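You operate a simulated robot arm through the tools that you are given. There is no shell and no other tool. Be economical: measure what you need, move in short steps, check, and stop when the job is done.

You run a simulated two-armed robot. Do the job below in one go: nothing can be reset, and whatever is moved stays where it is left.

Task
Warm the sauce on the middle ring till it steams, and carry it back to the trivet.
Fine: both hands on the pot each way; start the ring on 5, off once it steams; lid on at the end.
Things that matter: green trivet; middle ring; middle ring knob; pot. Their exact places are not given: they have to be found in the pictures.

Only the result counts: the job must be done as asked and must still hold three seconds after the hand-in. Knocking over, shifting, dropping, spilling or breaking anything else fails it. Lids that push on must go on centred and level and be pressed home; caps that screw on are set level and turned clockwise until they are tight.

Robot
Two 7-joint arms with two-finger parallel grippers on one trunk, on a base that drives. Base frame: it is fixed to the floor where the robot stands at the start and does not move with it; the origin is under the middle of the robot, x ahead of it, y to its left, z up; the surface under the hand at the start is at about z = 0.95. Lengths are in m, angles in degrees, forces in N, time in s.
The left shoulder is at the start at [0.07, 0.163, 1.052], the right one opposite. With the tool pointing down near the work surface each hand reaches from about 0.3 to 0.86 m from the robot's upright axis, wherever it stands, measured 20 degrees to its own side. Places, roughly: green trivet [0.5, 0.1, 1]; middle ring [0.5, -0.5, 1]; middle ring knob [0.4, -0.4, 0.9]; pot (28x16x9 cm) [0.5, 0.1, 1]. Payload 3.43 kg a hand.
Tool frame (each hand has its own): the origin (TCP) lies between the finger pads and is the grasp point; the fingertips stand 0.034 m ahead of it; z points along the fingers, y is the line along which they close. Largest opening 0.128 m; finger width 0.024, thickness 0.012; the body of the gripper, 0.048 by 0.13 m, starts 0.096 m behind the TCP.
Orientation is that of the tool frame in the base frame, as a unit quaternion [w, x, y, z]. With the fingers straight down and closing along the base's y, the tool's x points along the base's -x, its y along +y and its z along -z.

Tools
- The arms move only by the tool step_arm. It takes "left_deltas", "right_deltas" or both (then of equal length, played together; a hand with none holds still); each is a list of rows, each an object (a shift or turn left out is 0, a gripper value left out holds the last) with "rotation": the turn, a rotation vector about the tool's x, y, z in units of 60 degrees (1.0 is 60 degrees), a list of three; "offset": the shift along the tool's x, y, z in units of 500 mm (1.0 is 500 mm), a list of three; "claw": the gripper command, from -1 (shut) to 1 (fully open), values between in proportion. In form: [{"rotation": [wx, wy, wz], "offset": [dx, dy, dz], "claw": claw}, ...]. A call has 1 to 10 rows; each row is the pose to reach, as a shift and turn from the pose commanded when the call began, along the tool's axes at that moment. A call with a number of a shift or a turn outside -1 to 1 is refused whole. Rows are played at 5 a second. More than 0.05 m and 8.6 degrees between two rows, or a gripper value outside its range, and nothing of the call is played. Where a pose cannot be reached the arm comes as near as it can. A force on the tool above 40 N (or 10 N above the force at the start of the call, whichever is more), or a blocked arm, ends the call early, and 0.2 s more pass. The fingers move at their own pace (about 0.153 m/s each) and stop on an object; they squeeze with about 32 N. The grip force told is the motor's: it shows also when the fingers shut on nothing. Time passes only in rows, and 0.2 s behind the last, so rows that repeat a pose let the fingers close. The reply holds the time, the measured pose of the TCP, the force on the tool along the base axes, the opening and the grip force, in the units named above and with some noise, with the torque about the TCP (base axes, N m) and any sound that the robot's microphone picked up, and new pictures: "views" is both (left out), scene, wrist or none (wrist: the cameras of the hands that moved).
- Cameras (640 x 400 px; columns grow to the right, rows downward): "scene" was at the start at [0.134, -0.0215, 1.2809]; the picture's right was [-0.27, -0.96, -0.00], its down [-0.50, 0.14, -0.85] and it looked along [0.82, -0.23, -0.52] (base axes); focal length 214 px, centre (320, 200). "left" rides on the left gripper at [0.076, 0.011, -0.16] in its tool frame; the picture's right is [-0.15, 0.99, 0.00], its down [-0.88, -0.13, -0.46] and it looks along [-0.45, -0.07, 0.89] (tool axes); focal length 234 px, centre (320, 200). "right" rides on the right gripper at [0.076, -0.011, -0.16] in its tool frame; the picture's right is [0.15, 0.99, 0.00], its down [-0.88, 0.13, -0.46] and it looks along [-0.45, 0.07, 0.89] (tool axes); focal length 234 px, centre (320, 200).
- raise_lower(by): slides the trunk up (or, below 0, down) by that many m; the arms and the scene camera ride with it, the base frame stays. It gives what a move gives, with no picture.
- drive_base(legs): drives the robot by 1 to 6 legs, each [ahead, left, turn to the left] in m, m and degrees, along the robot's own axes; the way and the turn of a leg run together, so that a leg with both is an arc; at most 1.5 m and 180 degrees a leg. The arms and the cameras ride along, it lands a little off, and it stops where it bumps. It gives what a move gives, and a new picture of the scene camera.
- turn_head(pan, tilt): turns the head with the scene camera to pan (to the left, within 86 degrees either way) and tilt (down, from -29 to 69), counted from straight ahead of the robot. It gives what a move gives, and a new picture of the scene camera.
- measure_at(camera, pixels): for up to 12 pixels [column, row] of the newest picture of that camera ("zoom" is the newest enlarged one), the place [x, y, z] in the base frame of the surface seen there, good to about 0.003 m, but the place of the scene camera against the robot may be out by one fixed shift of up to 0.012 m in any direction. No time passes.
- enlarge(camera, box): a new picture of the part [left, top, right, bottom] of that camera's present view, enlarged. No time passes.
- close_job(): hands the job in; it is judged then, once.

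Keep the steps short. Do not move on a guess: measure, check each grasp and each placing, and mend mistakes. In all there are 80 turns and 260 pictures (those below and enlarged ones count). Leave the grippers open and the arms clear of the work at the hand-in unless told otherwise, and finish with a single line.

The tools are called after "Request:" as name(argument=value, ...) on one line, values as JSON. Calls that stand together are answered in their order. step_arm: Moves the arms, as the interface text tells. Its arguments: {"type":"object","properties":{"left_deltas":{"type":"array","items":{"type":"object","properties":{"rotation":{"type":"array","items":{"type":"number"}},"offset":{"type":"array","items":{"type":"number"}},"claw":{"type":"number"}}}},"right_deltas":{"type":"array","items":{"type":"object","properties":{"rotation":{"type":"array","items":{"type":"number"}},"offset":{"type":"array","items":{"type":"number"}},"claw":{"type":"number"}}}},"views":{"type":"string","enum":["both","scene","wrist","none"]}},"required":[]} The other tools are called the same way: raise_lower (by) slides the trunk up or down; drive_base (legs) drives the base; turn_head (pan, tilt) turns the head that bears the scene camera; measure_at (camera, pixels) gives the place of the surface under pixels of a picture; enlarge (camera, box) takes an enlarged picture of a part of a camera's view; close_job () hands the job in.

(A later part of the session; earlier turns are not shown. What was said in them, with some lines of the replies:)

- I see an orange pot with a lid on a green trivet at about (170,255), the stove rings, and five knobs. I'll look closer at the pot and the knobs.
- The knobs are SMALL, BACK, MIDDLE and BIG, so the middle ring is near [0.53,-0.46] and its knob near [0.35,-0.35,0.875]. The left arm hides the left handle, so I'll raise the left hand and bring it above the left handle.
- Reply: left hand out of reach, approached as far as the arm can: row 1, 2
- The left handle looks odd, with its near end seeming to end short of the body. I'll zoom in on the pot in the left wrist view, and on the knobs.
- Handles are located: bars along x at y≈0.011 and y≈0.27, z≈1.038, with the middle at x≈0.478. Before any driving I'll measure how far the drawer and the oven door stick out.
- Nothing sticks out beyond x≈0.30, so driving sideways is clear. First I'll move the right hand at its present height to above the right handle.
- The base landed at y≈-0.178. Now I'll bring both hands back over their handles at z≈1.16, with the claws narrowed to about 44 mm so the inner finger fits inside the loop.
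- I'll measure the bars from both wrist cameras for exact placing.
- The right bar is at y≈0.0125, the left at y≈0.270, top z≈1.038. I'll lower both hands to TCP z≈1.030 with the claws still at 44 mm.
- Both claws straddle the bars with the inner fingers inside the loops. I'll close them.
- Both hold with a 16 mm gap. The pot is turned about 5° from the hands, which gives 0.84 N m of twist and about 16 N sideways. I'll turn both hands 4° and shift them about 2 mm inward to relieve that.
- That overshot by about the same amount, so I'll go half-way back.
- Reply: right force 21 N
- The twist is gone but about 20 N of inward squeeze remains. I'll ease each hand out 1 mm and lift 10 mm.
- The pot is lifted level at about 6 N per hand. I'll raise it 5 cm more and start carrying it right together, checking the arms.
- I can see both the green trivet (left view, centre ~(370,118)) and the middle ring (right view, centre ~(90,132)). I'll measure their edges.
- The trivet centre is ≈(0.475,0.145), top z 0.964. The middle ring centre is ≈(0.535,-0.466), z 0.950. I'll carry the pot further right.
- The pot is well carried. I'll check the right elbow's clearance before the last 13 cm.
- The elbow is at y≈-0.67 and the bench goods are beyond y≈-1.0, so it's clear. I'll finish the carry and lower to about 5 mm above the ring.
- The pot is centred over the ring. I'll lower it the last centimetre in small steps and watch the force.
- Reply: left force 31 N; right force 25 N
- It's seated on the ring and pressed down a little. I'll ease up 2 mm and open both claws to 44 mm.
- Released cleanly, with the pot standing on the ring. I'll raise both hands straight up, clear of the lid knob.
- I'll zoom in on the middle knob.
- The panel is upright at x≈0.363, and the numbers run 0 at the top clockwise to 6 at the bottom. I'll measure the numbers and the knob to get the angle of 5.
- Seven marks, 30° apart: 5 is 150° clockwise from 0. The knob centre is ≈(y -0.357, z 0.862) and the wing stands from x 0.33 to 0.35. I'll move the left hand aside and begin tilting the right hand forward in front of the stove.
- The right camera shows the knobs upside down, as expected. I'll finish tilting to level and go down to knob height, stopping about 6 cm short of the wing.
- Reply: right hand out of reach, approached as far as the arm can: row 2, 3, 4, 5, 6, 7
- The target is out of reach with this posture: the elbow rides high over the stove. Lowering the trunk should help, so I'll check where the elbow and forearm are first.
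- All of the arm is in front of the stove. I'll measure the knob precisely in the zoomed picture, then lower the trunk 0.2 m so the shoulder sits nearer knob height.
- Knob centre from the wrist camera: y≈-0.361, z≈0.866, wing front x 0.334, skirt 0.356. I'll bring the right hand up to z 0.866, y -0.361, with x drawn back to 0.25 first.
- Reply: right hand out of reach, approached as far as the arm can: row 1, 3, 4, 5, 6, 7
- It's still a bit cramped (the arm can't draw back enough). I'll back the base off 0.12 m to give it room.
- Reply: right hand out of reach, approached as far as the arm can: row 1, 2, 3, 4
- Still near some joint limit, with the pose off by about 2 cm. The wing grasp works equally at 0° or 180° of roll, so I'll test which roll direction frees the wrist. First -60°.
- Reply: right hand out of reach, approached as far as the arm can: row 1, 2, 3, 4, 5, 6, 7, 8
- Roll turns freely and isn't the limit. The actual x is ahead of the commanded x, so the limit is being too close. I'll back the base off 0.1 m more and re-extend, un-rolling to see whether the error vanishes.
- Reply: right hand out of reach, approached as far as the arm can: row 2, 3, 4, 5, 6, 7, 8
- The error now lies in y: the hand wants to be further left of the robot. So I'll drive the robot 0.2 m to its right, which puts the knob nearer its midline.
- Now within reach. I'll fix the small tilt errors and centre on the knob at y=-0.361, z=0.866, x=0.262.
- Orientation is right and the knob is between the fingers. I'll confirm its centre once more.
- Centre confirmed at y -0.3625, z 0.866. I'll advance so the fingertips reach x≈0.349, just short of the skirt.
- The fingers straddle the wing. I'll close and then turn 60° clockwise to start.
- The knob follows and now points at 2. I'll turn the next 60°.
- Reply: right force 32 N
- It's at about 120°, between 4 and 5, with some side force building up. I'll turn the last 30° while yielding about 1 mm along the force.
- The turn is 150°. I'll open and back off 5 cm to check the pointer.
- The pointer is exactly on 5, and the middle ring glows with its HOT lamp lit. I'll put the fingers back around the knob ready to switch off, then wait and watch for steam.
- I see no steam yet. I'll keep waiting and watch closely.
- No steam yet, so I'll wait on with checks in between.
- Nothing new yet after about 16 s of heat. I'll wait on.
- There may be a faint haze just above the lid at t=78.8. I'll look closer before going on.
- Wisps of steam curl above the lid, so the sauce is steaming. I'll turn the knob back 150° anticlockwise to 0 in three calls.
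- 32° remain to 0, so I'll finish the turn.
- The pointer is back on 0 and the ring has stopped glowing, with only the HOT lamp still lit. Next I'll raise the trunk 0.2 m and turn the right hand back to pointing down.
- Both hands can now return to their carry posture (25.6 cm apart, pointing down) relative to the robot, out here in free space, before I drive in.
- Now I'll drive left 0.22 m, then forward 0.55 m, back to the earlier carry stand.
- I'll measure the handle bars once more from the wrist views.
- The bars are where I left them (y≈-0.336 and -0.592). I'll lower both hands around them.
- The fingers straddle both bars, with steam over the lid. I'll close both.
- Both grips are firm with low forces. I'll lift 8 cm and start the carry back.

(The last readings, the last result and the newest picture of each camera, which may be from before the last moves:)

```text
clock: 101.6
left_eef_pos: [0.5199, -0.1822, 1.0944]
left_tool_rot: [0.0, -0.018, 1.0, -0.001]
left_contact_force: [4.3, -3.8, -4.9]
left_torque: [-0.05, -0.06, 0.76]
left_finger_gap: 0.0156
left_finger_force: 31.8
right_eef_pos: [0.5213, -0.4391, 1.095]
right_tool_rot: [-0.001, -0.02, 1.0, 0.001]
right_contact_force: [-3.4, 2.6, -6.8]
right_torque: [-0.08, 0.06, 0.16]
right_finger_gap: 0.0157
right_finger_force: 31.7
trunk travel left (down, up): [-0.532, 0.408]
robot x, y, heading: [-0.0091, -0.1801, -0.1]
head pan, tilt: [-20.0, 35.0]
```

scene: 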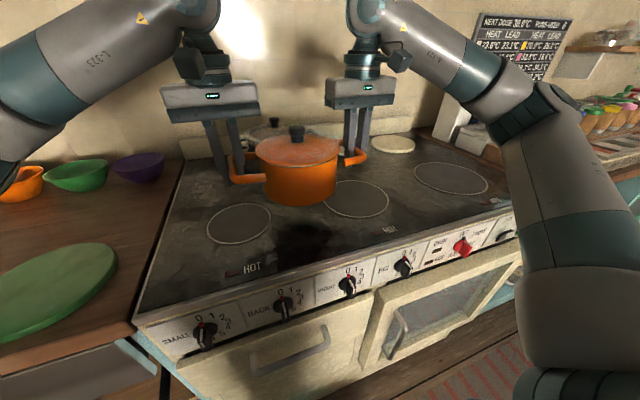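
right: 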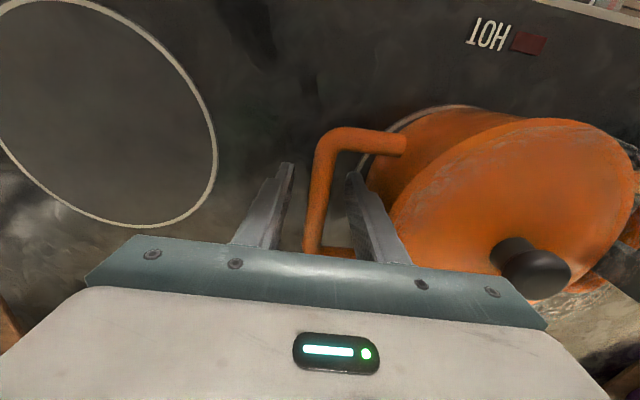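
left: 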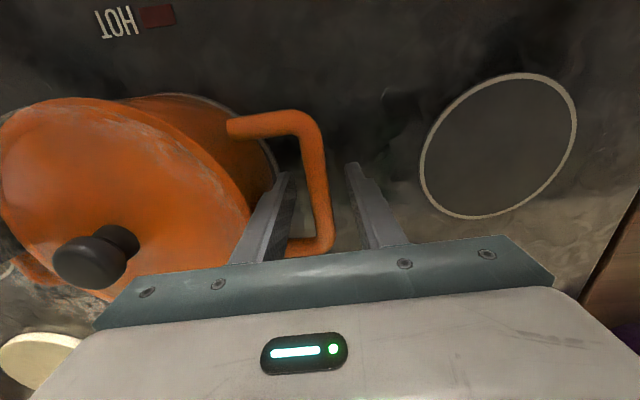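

Level and steady. I'll continue left.

Request:
step_arm(left_deltas=[{"offset": [0.002, 0.03, 0]}, {"offset": [0.005, 0.09, 0]}, {"offset": [0.01, 0.16, 0]}, {"offset": [0.014, 0.24, 0]}, {"offset": [0.019, 0.32, 0]}, {"offset": [0.024, 0.4, 0]}, {"offset": [0.028, 0.48, 0]}, {"offset": [0.032, 0.55, 0]}, {"offset": [0.036, 0.6, 0]}, {"offset": [0.037, 0.62, 0]}], right_deltas=[{"offset": [0.002, 0.03, 0]}, {"offset": [0.005, 0.09, 0]}, {"offset": [0.01, 0.16, 0]}, {"offset": [0.014, 0.24, 0]}, {"offset": [0.019, 0.32, 0]}, {"offset": [0.024, 0.4, 0]}, {"offset": [0.028, 0.48, 0]}, {"offset": [0.032, 0.55, 0]}, {"offset": [0.036, 0.6, 0]}, {"offset": [0.037, 0.62, 0]}], views="both")

Request:
turn_head(pan=25, tilt=35)

```text
clock: 103.8
left_eef_pos: [0.491, 0.1279, 1.0942]
left_tool_rot: [0.0, -0.018, 1.0, -0.002]
left_contact_force: [0.2, -32.0, -7.2]
left_torque: [0.14, 0.45, 0.32]
left_finger_gap: 0.0158
left_finger_force: 32.1
right_eef_pos: [0.491, -0.1287, 1.0949]
right_tool_rot: [0.0, -0.021, 1.0, 0.001]
right_contact_force: [-0.4, 31.0, -6.4]
right_torque: [-0.13, -0.41, -0.12]
right_finger_gap: 0.0155
right_finger_force: 32.0
trunk travel left (down, up): [-0.532, 0.408]
robot x, y, heading: [-0.0107, -0.1821, 0.1]
head pan, tilt: [-20.0, 35.0]
```

scene: 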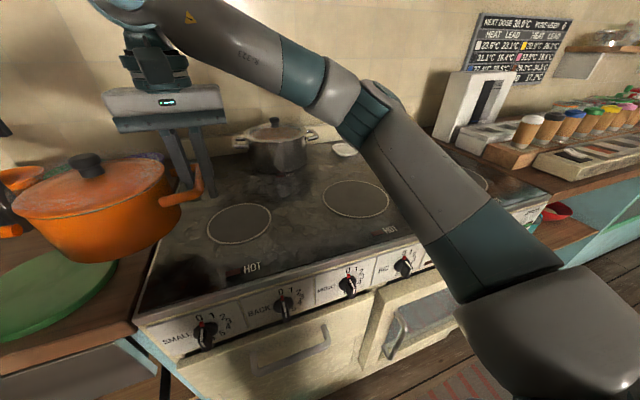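
right: 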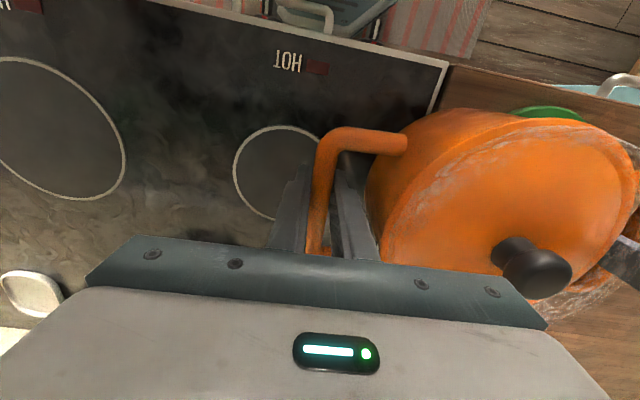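
left: 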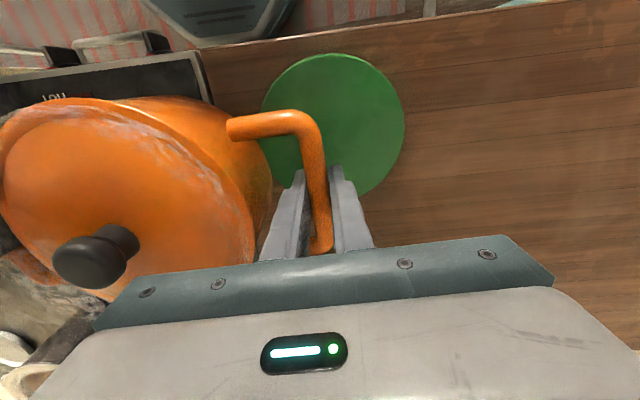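

```text
clock: 104.9
left_eef_pos: [0.4915, 0.1286, 1.0933]
left_tool_rot: [0.001, -0.019, 1.0, -0.002]
left_contact_force: [-1.4, -31.9, -6.3]
left_torque: [0.18, 0.45, 0.08]
left_finger_gap: 0.0159
left_finger_force: 31.7
right_eef_pos: [0.4899, -0.1291, 1.0945]
right_tool_rot: [0.0, -0.02, 1.0, 0.002]
right_contact_force: [1.3, 32.2, -7.2]
right_torque: [-0.11, -0.46, -0.25]
right_finger_gap: 0.0155
right_finger_force: 32.3
trunk travel left (down, up): [-0.532, 0.408]
robot x, y, heading: [-0.0153, -0.1813, -0.2]
head pan, tilt: [25.0, 35.0]
```

scene: 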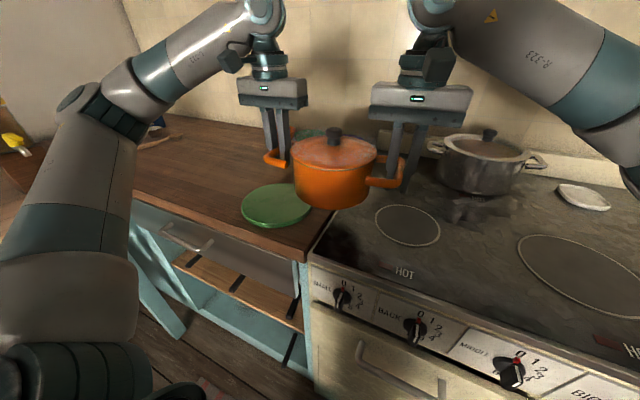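

The hands pull apart on the pot with about 32 N. I'll ease each in by about 1.8 mm, and re-measure the trivet first to be sure.

Request:
measure_at(camera="left", pixels=[[330, 58], [402, 118], [364, 190], [390, 80], [392, 160], [280, 80]])

Request:
step_arm(left_deltas=[{"offset": [0, -0.002, 0]}, {"offset": [0, -0.0035, 0]}], right_deltas=[{"offset": [0, 0.002, 0]}, {"offset": [0, 0.0035, 0]}], views="none")

```text
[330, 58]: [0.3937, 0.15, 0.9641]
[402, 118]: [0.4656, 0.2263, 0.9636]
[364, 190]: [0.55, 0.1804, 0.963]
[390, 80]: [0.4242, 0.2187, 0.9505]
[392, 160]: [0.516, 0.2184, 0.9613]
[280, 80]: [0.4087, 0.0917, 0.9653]
```

```text
clock: 105.5
left_eef_pos: [0.4915, 0.1279, 1.0924]
left_tool_rot: [0.0, -0.019, 1.0, 0.0]
left_contact_force: [-0.6, -9.8, -6.6]
left_torque: [0.06, -0.3, -0.08]
left_finger_gap: 0.0157
left_finger_force: 31.9
right_eef_pos: [0.4899, -0.1292, 1.0949]
right_tool_rot: [0.0, -0.02, 1.0, -0.001]
right_contact_force: [0.8, 9.5, -6.0]
right_torque: [0.0, 0.3, -0.13]
right_finger_gap: 0.0156
right_finger_force: 32.1
trunk travel left (down, up): [-0.532, 0.408]
robot x, y, heading: [-0.0132, -0.1837, -0.0]
head pan, tilt: [25.0, 35.0]
```

The force is relieved, and the trivet centre is confirmed at (0.476,0.144). I'll carry the last 14.5 cm and lower to about 5 mm above it.

Request:
step_arm(left_deltas=[{"offset": [0.003, 0.04, 0]}, {"offset": [0.007, 0.11, 0]}, {"offset": [0.011, 0.18, 0]}, {"offset": [0.015, 0.24, 0]}, {"offset": [0.018, 0.28, 0]}, {"offset": [0.018, 0.291, 0]}, {"offset": [0.018, 0.291, 0.04]}, {"offset": [0.018, 0.291, 0.08]}, {"offset": [0.018, 0.291, 0.112]}, {"offset": [0.018, 0.291, 0.112]}], right_deltas=[{"offset": [0.003, 0.04, 0]}, {"offset": [0.007, 0.11, 0]}, {"offset": [0.011, 0.18, 0]}, {"offset": [0.015, 0.24, 0]}, {"offset": [0.018, 0.28, 0]}, {"offset": [0.018, 0.291, 0]}, {"offset": [0.018, 0.291, 0.04]}, {"offset": [0.018, 0.291, 0.08]}, {"offset": [0.018, 0.291, 0.112]}, {"offset": [0.018, 0.291, 0.112]}], views="both")

Request:
enlarge(camera="scene", box=[200, 110, 400, 240])

```text
clock: 107.4
left_eef_pos: [0.4774, 0.274, 1.0518]
left_tool_rot: [-0.001, -0.02, 1.0, -0.001]
left_contact_force: [0.1, 0.4, -6.2]
left_torque: [0.01, -0.16, 0.0]
left_finger_gap: 0.0156
left_finger_force: 32.0
right_eef_pos: [0.4782, 0.0174, 1.0521]
right_tool_rot: [0.0, -0.021, 1.0, -0.005]
right_contact_force: [-0.3, -0.1, -7.5]
right_torque: [-0.03, 0.17, 0.03]
right_finger_gap: 0.0154
right_finger_force: 32.0
trunk travel left (down, up): [-0.532, 0.408]
robot x, y, heading: [-0.0093, -0.1824, 0.1]
head pan, tilt: [25.0, 35.0]
stopped in row 9 (left hand): the force on the tool passed its limit at 40 N (the readings are from after the stop); the commanded pose is now the measured one
```

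scene: 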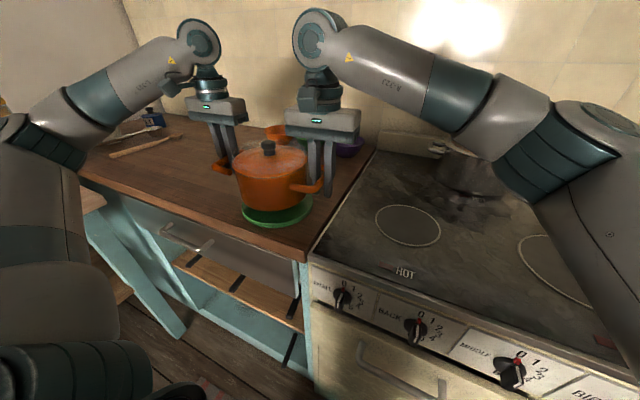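
right: 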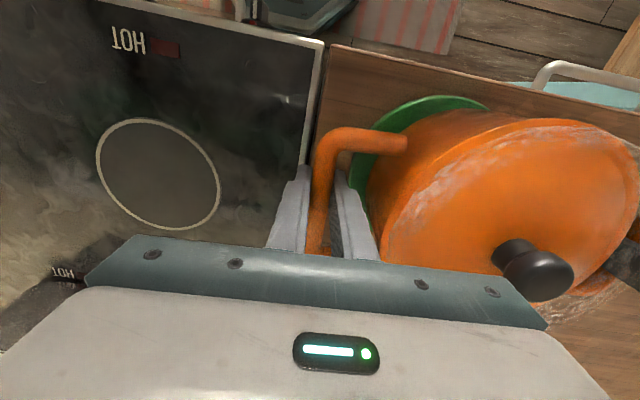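
left: 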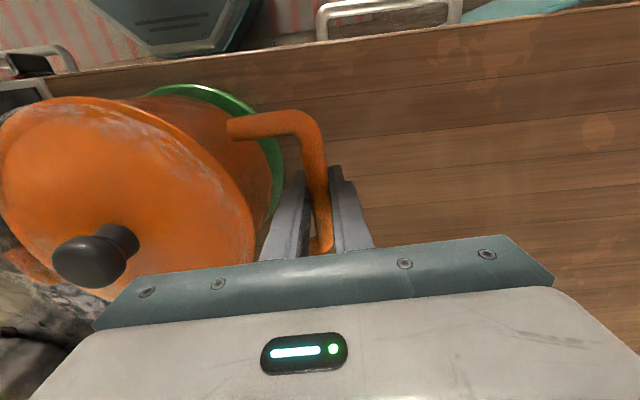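

```text
3.08 times, centred on (300, 175) of scene
```

zoom: 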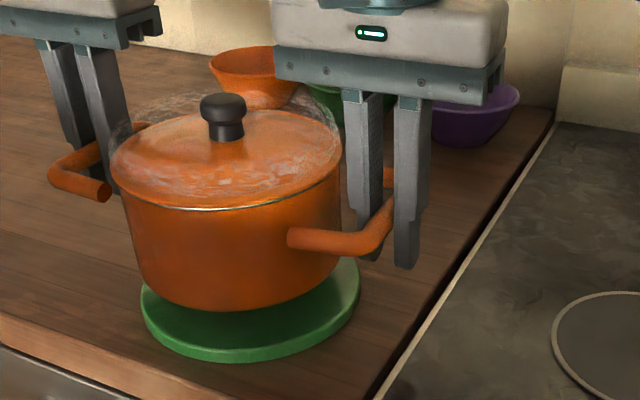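

That stop was a brief internal tug, and the forces are relaxed again. The pot hangs level about 2 cm over the trivet and is centred within 2 mm. I'll lower slowly.

Request:
step_arm(left_deltas=[{"offset": [0.001, -0.001, 0.01]}, {"offset": [0.002, -0.002, 0.02]}, {"offset": [0.003, -0.003, 0.03]}, {"offset": [0.003, -0.003, 0.036]}, {"offset": [0.003, -0.003, 0.04]}, {"offset": [0.003, -0.003, 0.042]}], right_deltas=[{"offset": [0.001, -0.001, 0.01]}, {"offset": [0.002, -0.002, 0.02]}, {"offset": [0.003, -0.003, 0.03]}, {"offset": [0.003, -0.003, 0.036]}, {"offset": [0.003, -0.003, 0.04]}, {"offset": [0.003, -0.003, 0.042]}], views="scene")

Request:
enlarge(camera="scene", box=[200, 110, 400, 240])

```text
clock: 108.8
left_eef_pos: [0.4765, 0.2716, 1.0307]
left_tool_rot: [-0.001, -0.022, 1.0, 0.001]
left_contact_force: [0.3, 16.8, -7.2]
left_torque: [-0.02, 0.18, -0.04]
left_finger_gap: 0.0158
left_finger_force: 32.3
right_eef_pos: [0.4752, 0.0148, 1.0309]
right_tool_rot: [-0.001, -0.02, 1.0, -0.005]
right_contact_force: [0.1, -16.1, -6.1]
right_torque: [0.13, -0.19, 0.13]
right_finger_gap: 0.0157
right_finger_force: 32.5
trunk travel left (down, up): [-0.532, 0.408]
robot x, y, heading: [-0.0071, -0.1827, 0.1]
head pan, tilt: [25.0, 35.0]
```

scene: 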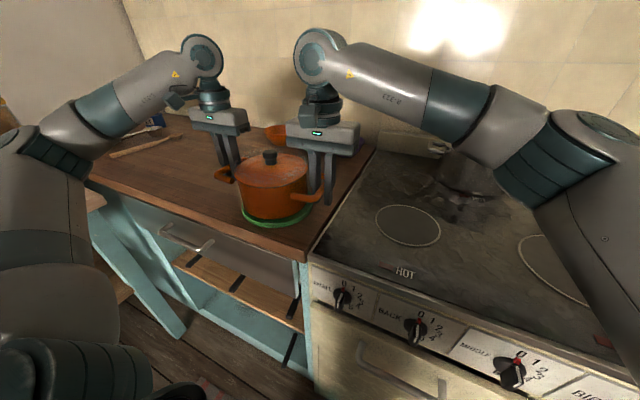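

```text
3.08 times, centred on (300, 175) of scene
```

zoom: 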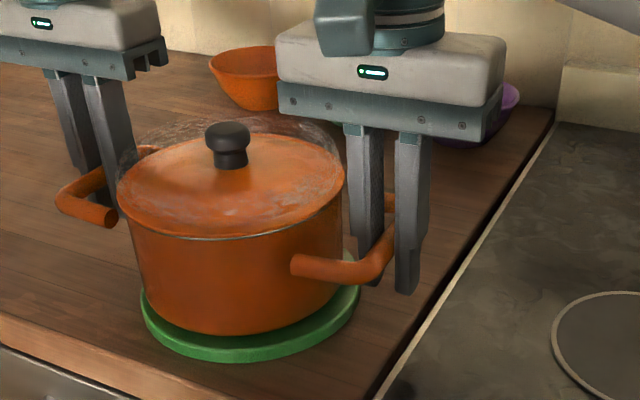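

The hands still bear the weight, about 7 N each. I'll ease the squeeze by 1 mm and lower a few more millimetres until it rests.

Request:
step_arm(left_deltas=[{"offset": [0, 0.002, 0]}, {"offset": [0, 0.002, 0.003]}, {"offset": [0, 0.002, 0.006]}, {"offset": [0, 0.002, 0.006]}], right_deltas=[{"offset": [0, -0.002, 0]}, {"offset": [0, -0.002, 0.003]}, {"offset": [0, -0.002, 0.006]}, {"offset": [0, -0.002, 0.006]}], views="none")

```text
clock: 109.8
left_eef_pos: [0.4756, 0.2711, 1.0278]
left_tool_rot: [-0.002, -0.02, 1.0, 0.0]
left_contact_force: [-0.8, 0.2, -6.0]
left_torque: [-0.02, 0.15, 0.05]
left_finger_gap: 0.0156
left_finger_force: 32.4
right_eef_pos: [0.476, 0.0161, 1.0282]
right_tool_rot: [-0.001, -0.021, 1.0, -0.003]
right_contact_force: [-0.7, -0.1, -6.5]
right_torque: [0.02, -0.16, -0.02]
right_finger_gap: 0.0155
right_finger_force: 32.4
trunk travel left (down, up): [-0.532, 0.408]
robot x, y, heading: [-0.0094, -0.1868, -0.2]
head pan, tilt: [25.0, 35.0]
```

Request:
step_arm(left_deltas=[{"offset": [0, 0, 0.002]}, {"offset": [0, 0, 0.004]}, {"offset": [0, 0, 0.006]}, {"offset": [0, 0, 0.006]}], right_deltas=[{"offset": [0, 0, 0.002]}, {"offset": [0, 0, 0.004]}, {"offset": [0, 0, 0.006]}, {"offset": [0, 0, 0.006]}], views="none")

```text
clock: 110.8
left_eef_pos: [0.4767, 0.2717, 1.0267]
left_tool_rot: [0.002, -0.021, 1.0, -0.001]
left_contact_force: [7.9, -9.5, 13.9]
left_torque: [-0.03, 0.9, 0.04]
left_finger_gap: 0.016
left_finger_force: 31.5
right_eef_pos: [0.4752, 0.0149, 1.0281]
right_tool_rot: [0.001, -0.02, 1.0, -0.001]
right_contact_force: [7.6, 21.5, 20.9]
right_torque: [-0.02, 0.29, 0.01]
right_finger_gap: 0.0158
right_finger_force: 32.1
trunk travel left (down, up): [-0.532, 0.408]
robot x, y, heading: [-0.0119, -0.1795, -0.1]
head pan, tilt: [25.0, 35.0]
```

It now rests on the trivet. I'll ease up 1.5 mm, open both claws, and look.

Request:
step_arm(left_deltas=[{"offset": [0, 0, -0.003]}, {"offset": [0, 0, -0.003], "claw": -0.31}, {"offset": [0, 0, -0.003]}, {"offset": [0, 0, -0.003]}], right_deltas=[{"offset": [0, 0, -0.003]}, {"offset": [0, 0, -0.003], "claw": -0.31}, {"offset": [0, 0, -0.003]}, {"offset": [0, 0, -0.003]}], views="both")

```text
clock: 111.8
left_eef_pos: [0.4756, 0.2725, 1.0267]
left_tool_rot: [0.0, -0.021, 1.0, 0.001]
left_contact_force: [-0.1, 0.6, -0.3]
left_torque: [0.02, -0.02, -0.01]
left_finger_gap: 0.0443
left_finger_force: 0.0
right_eef_pos: [0.4757, 0.0137, 1.0266]
right_tool_rot: [0.001, -0.02, 1.0, -0.004]
right_contact_force: [-0.4, -0.9, 0.1]
right_torque: [0.01, -0.03, -0.04]
right_finger_gap: 0.044
right_finger_force: 0.1
trunk travel left (down, up): [-0.532, 0.408]
robot x, y, heading: [-0.0112, -0.1787, -0.1]
head pan, tilt: [25.0, 35.0]
```

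scene: 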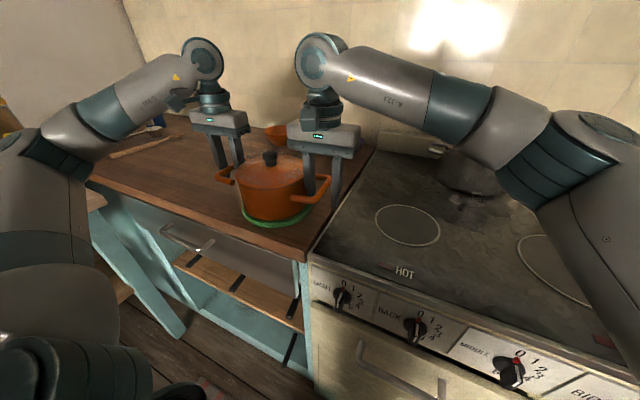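
right: 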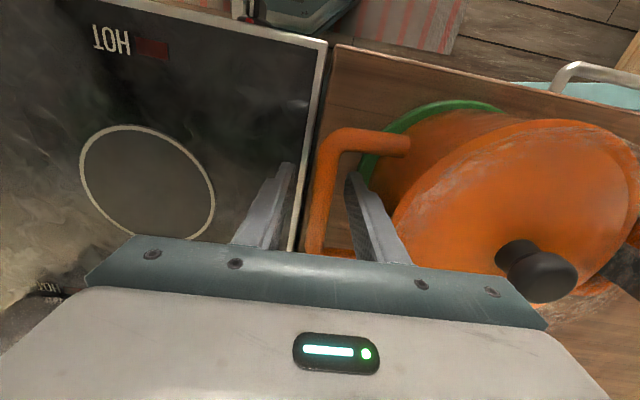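
left: 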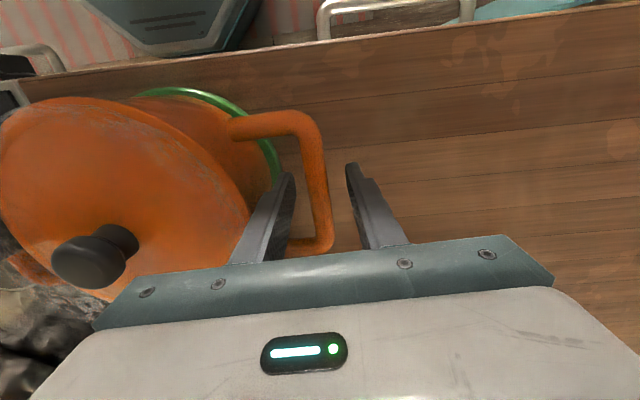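

Released cleanly. I'll raise both hands straight up and check the pot, lid, trivet and knob.

Request:
step_arm(left_deltas=[{"offset": [0, 0, -0.06]}, {"offset": [0, 0, -0.14]}, {"offset": [0, 0, -0.23]}, {"offset": [0, 0, -0.32]}, {"offset": [0, 0, -0.36]}, {"offset": [0, 0, -0.36], "claw": 1}], right_deltas=[{"offset": [0, 0, -0.06]}, {"offset": [0, 0, -0.14]}, {"offset": [0, 0, -0.23]}, {"offset": [0, 0, -0.32]}, {"offset": [0, 0, -0.36]}, {"offset": [0, 0, -0.36], "claw": 1}], views="both")

Request:
enlarge(camera="scene", box=[190, 120, 350, 240])

Request:
enlarge(camera="scene", box=[300, 260, 620, 400])

```text
clock: 113.2
left_eef_pos: [0.4767, 0.2732, 1.2068]
left_tool_rot: [0.0, -0.02, 1.0, 0.0]
left_contact_force: [-0.1, -0.4, -0.3]
left_torque: [0.0, 0.01, 0.02]
left_finger_gap: 0.1278
left_finger_force: 0.0
right_eef_pos: [0.475, 0.0142, 1.2067]
right_tool_rot: [-0.001, -0.021, 1.0, -0.005]
right_contact_force: [0.7, -0.6, -0.1]
right_torque: [0.03, 0.06, 0.0]
right_finger_gap: 0.1281
right_finger_force: 0.1
trunk travel left (down, up): [-0.532, 0.408]
robot x, y, heading: [-0.0153, -0.1827, -0.0]
head pan, tilt: [25.0, 35.0]
```

scene: 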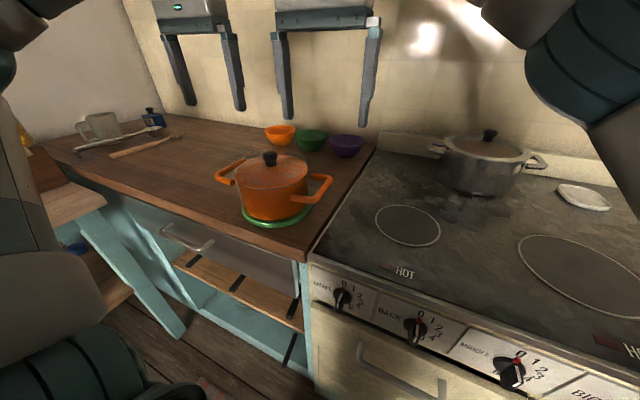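
right: 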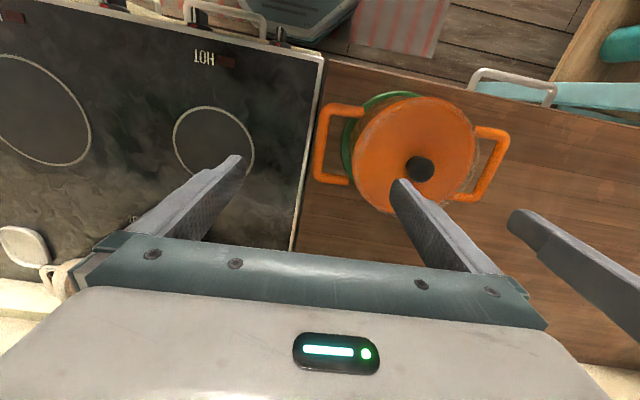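
left: 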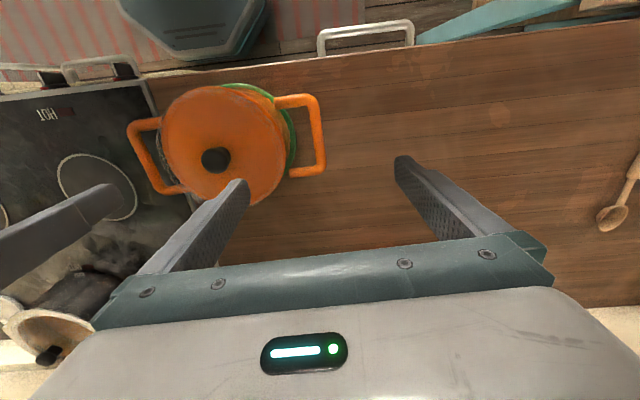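

```text
3.33 times, centred on (270, 180) of scene
```

zoom: 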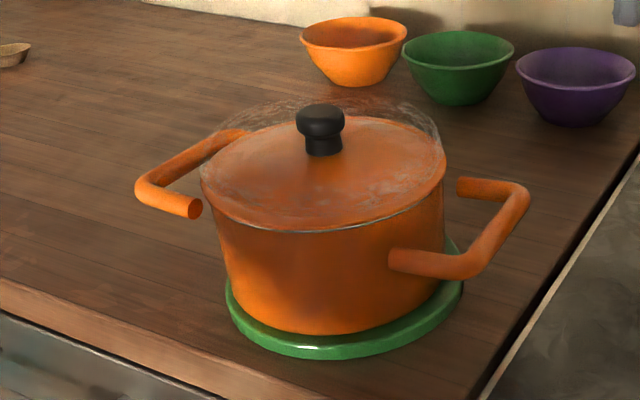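

```text
2.00 times, centred on (460, 330) of scene
```

zoom: 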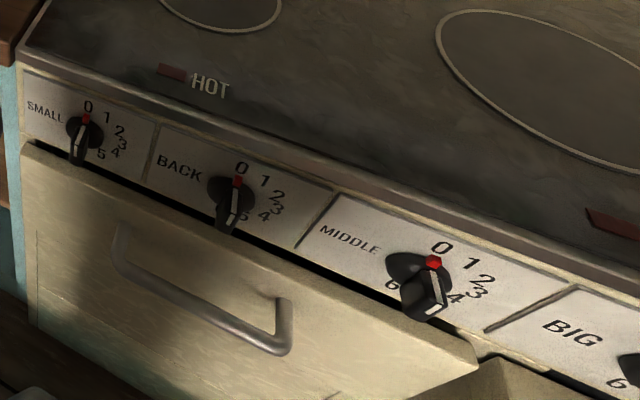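

The pot stands on the green trivet, still steaming, with the lid level and seated. The middle knob is on 0, both grippers are open, and the arms are clear. I'm handing in.

Request:
close_job()

```text
The job is handed in.
```

The sauce was warmed on the middle ring at 5 until it steamed, the ring was turned off, and the pot is back on the green trivet with its lid on.
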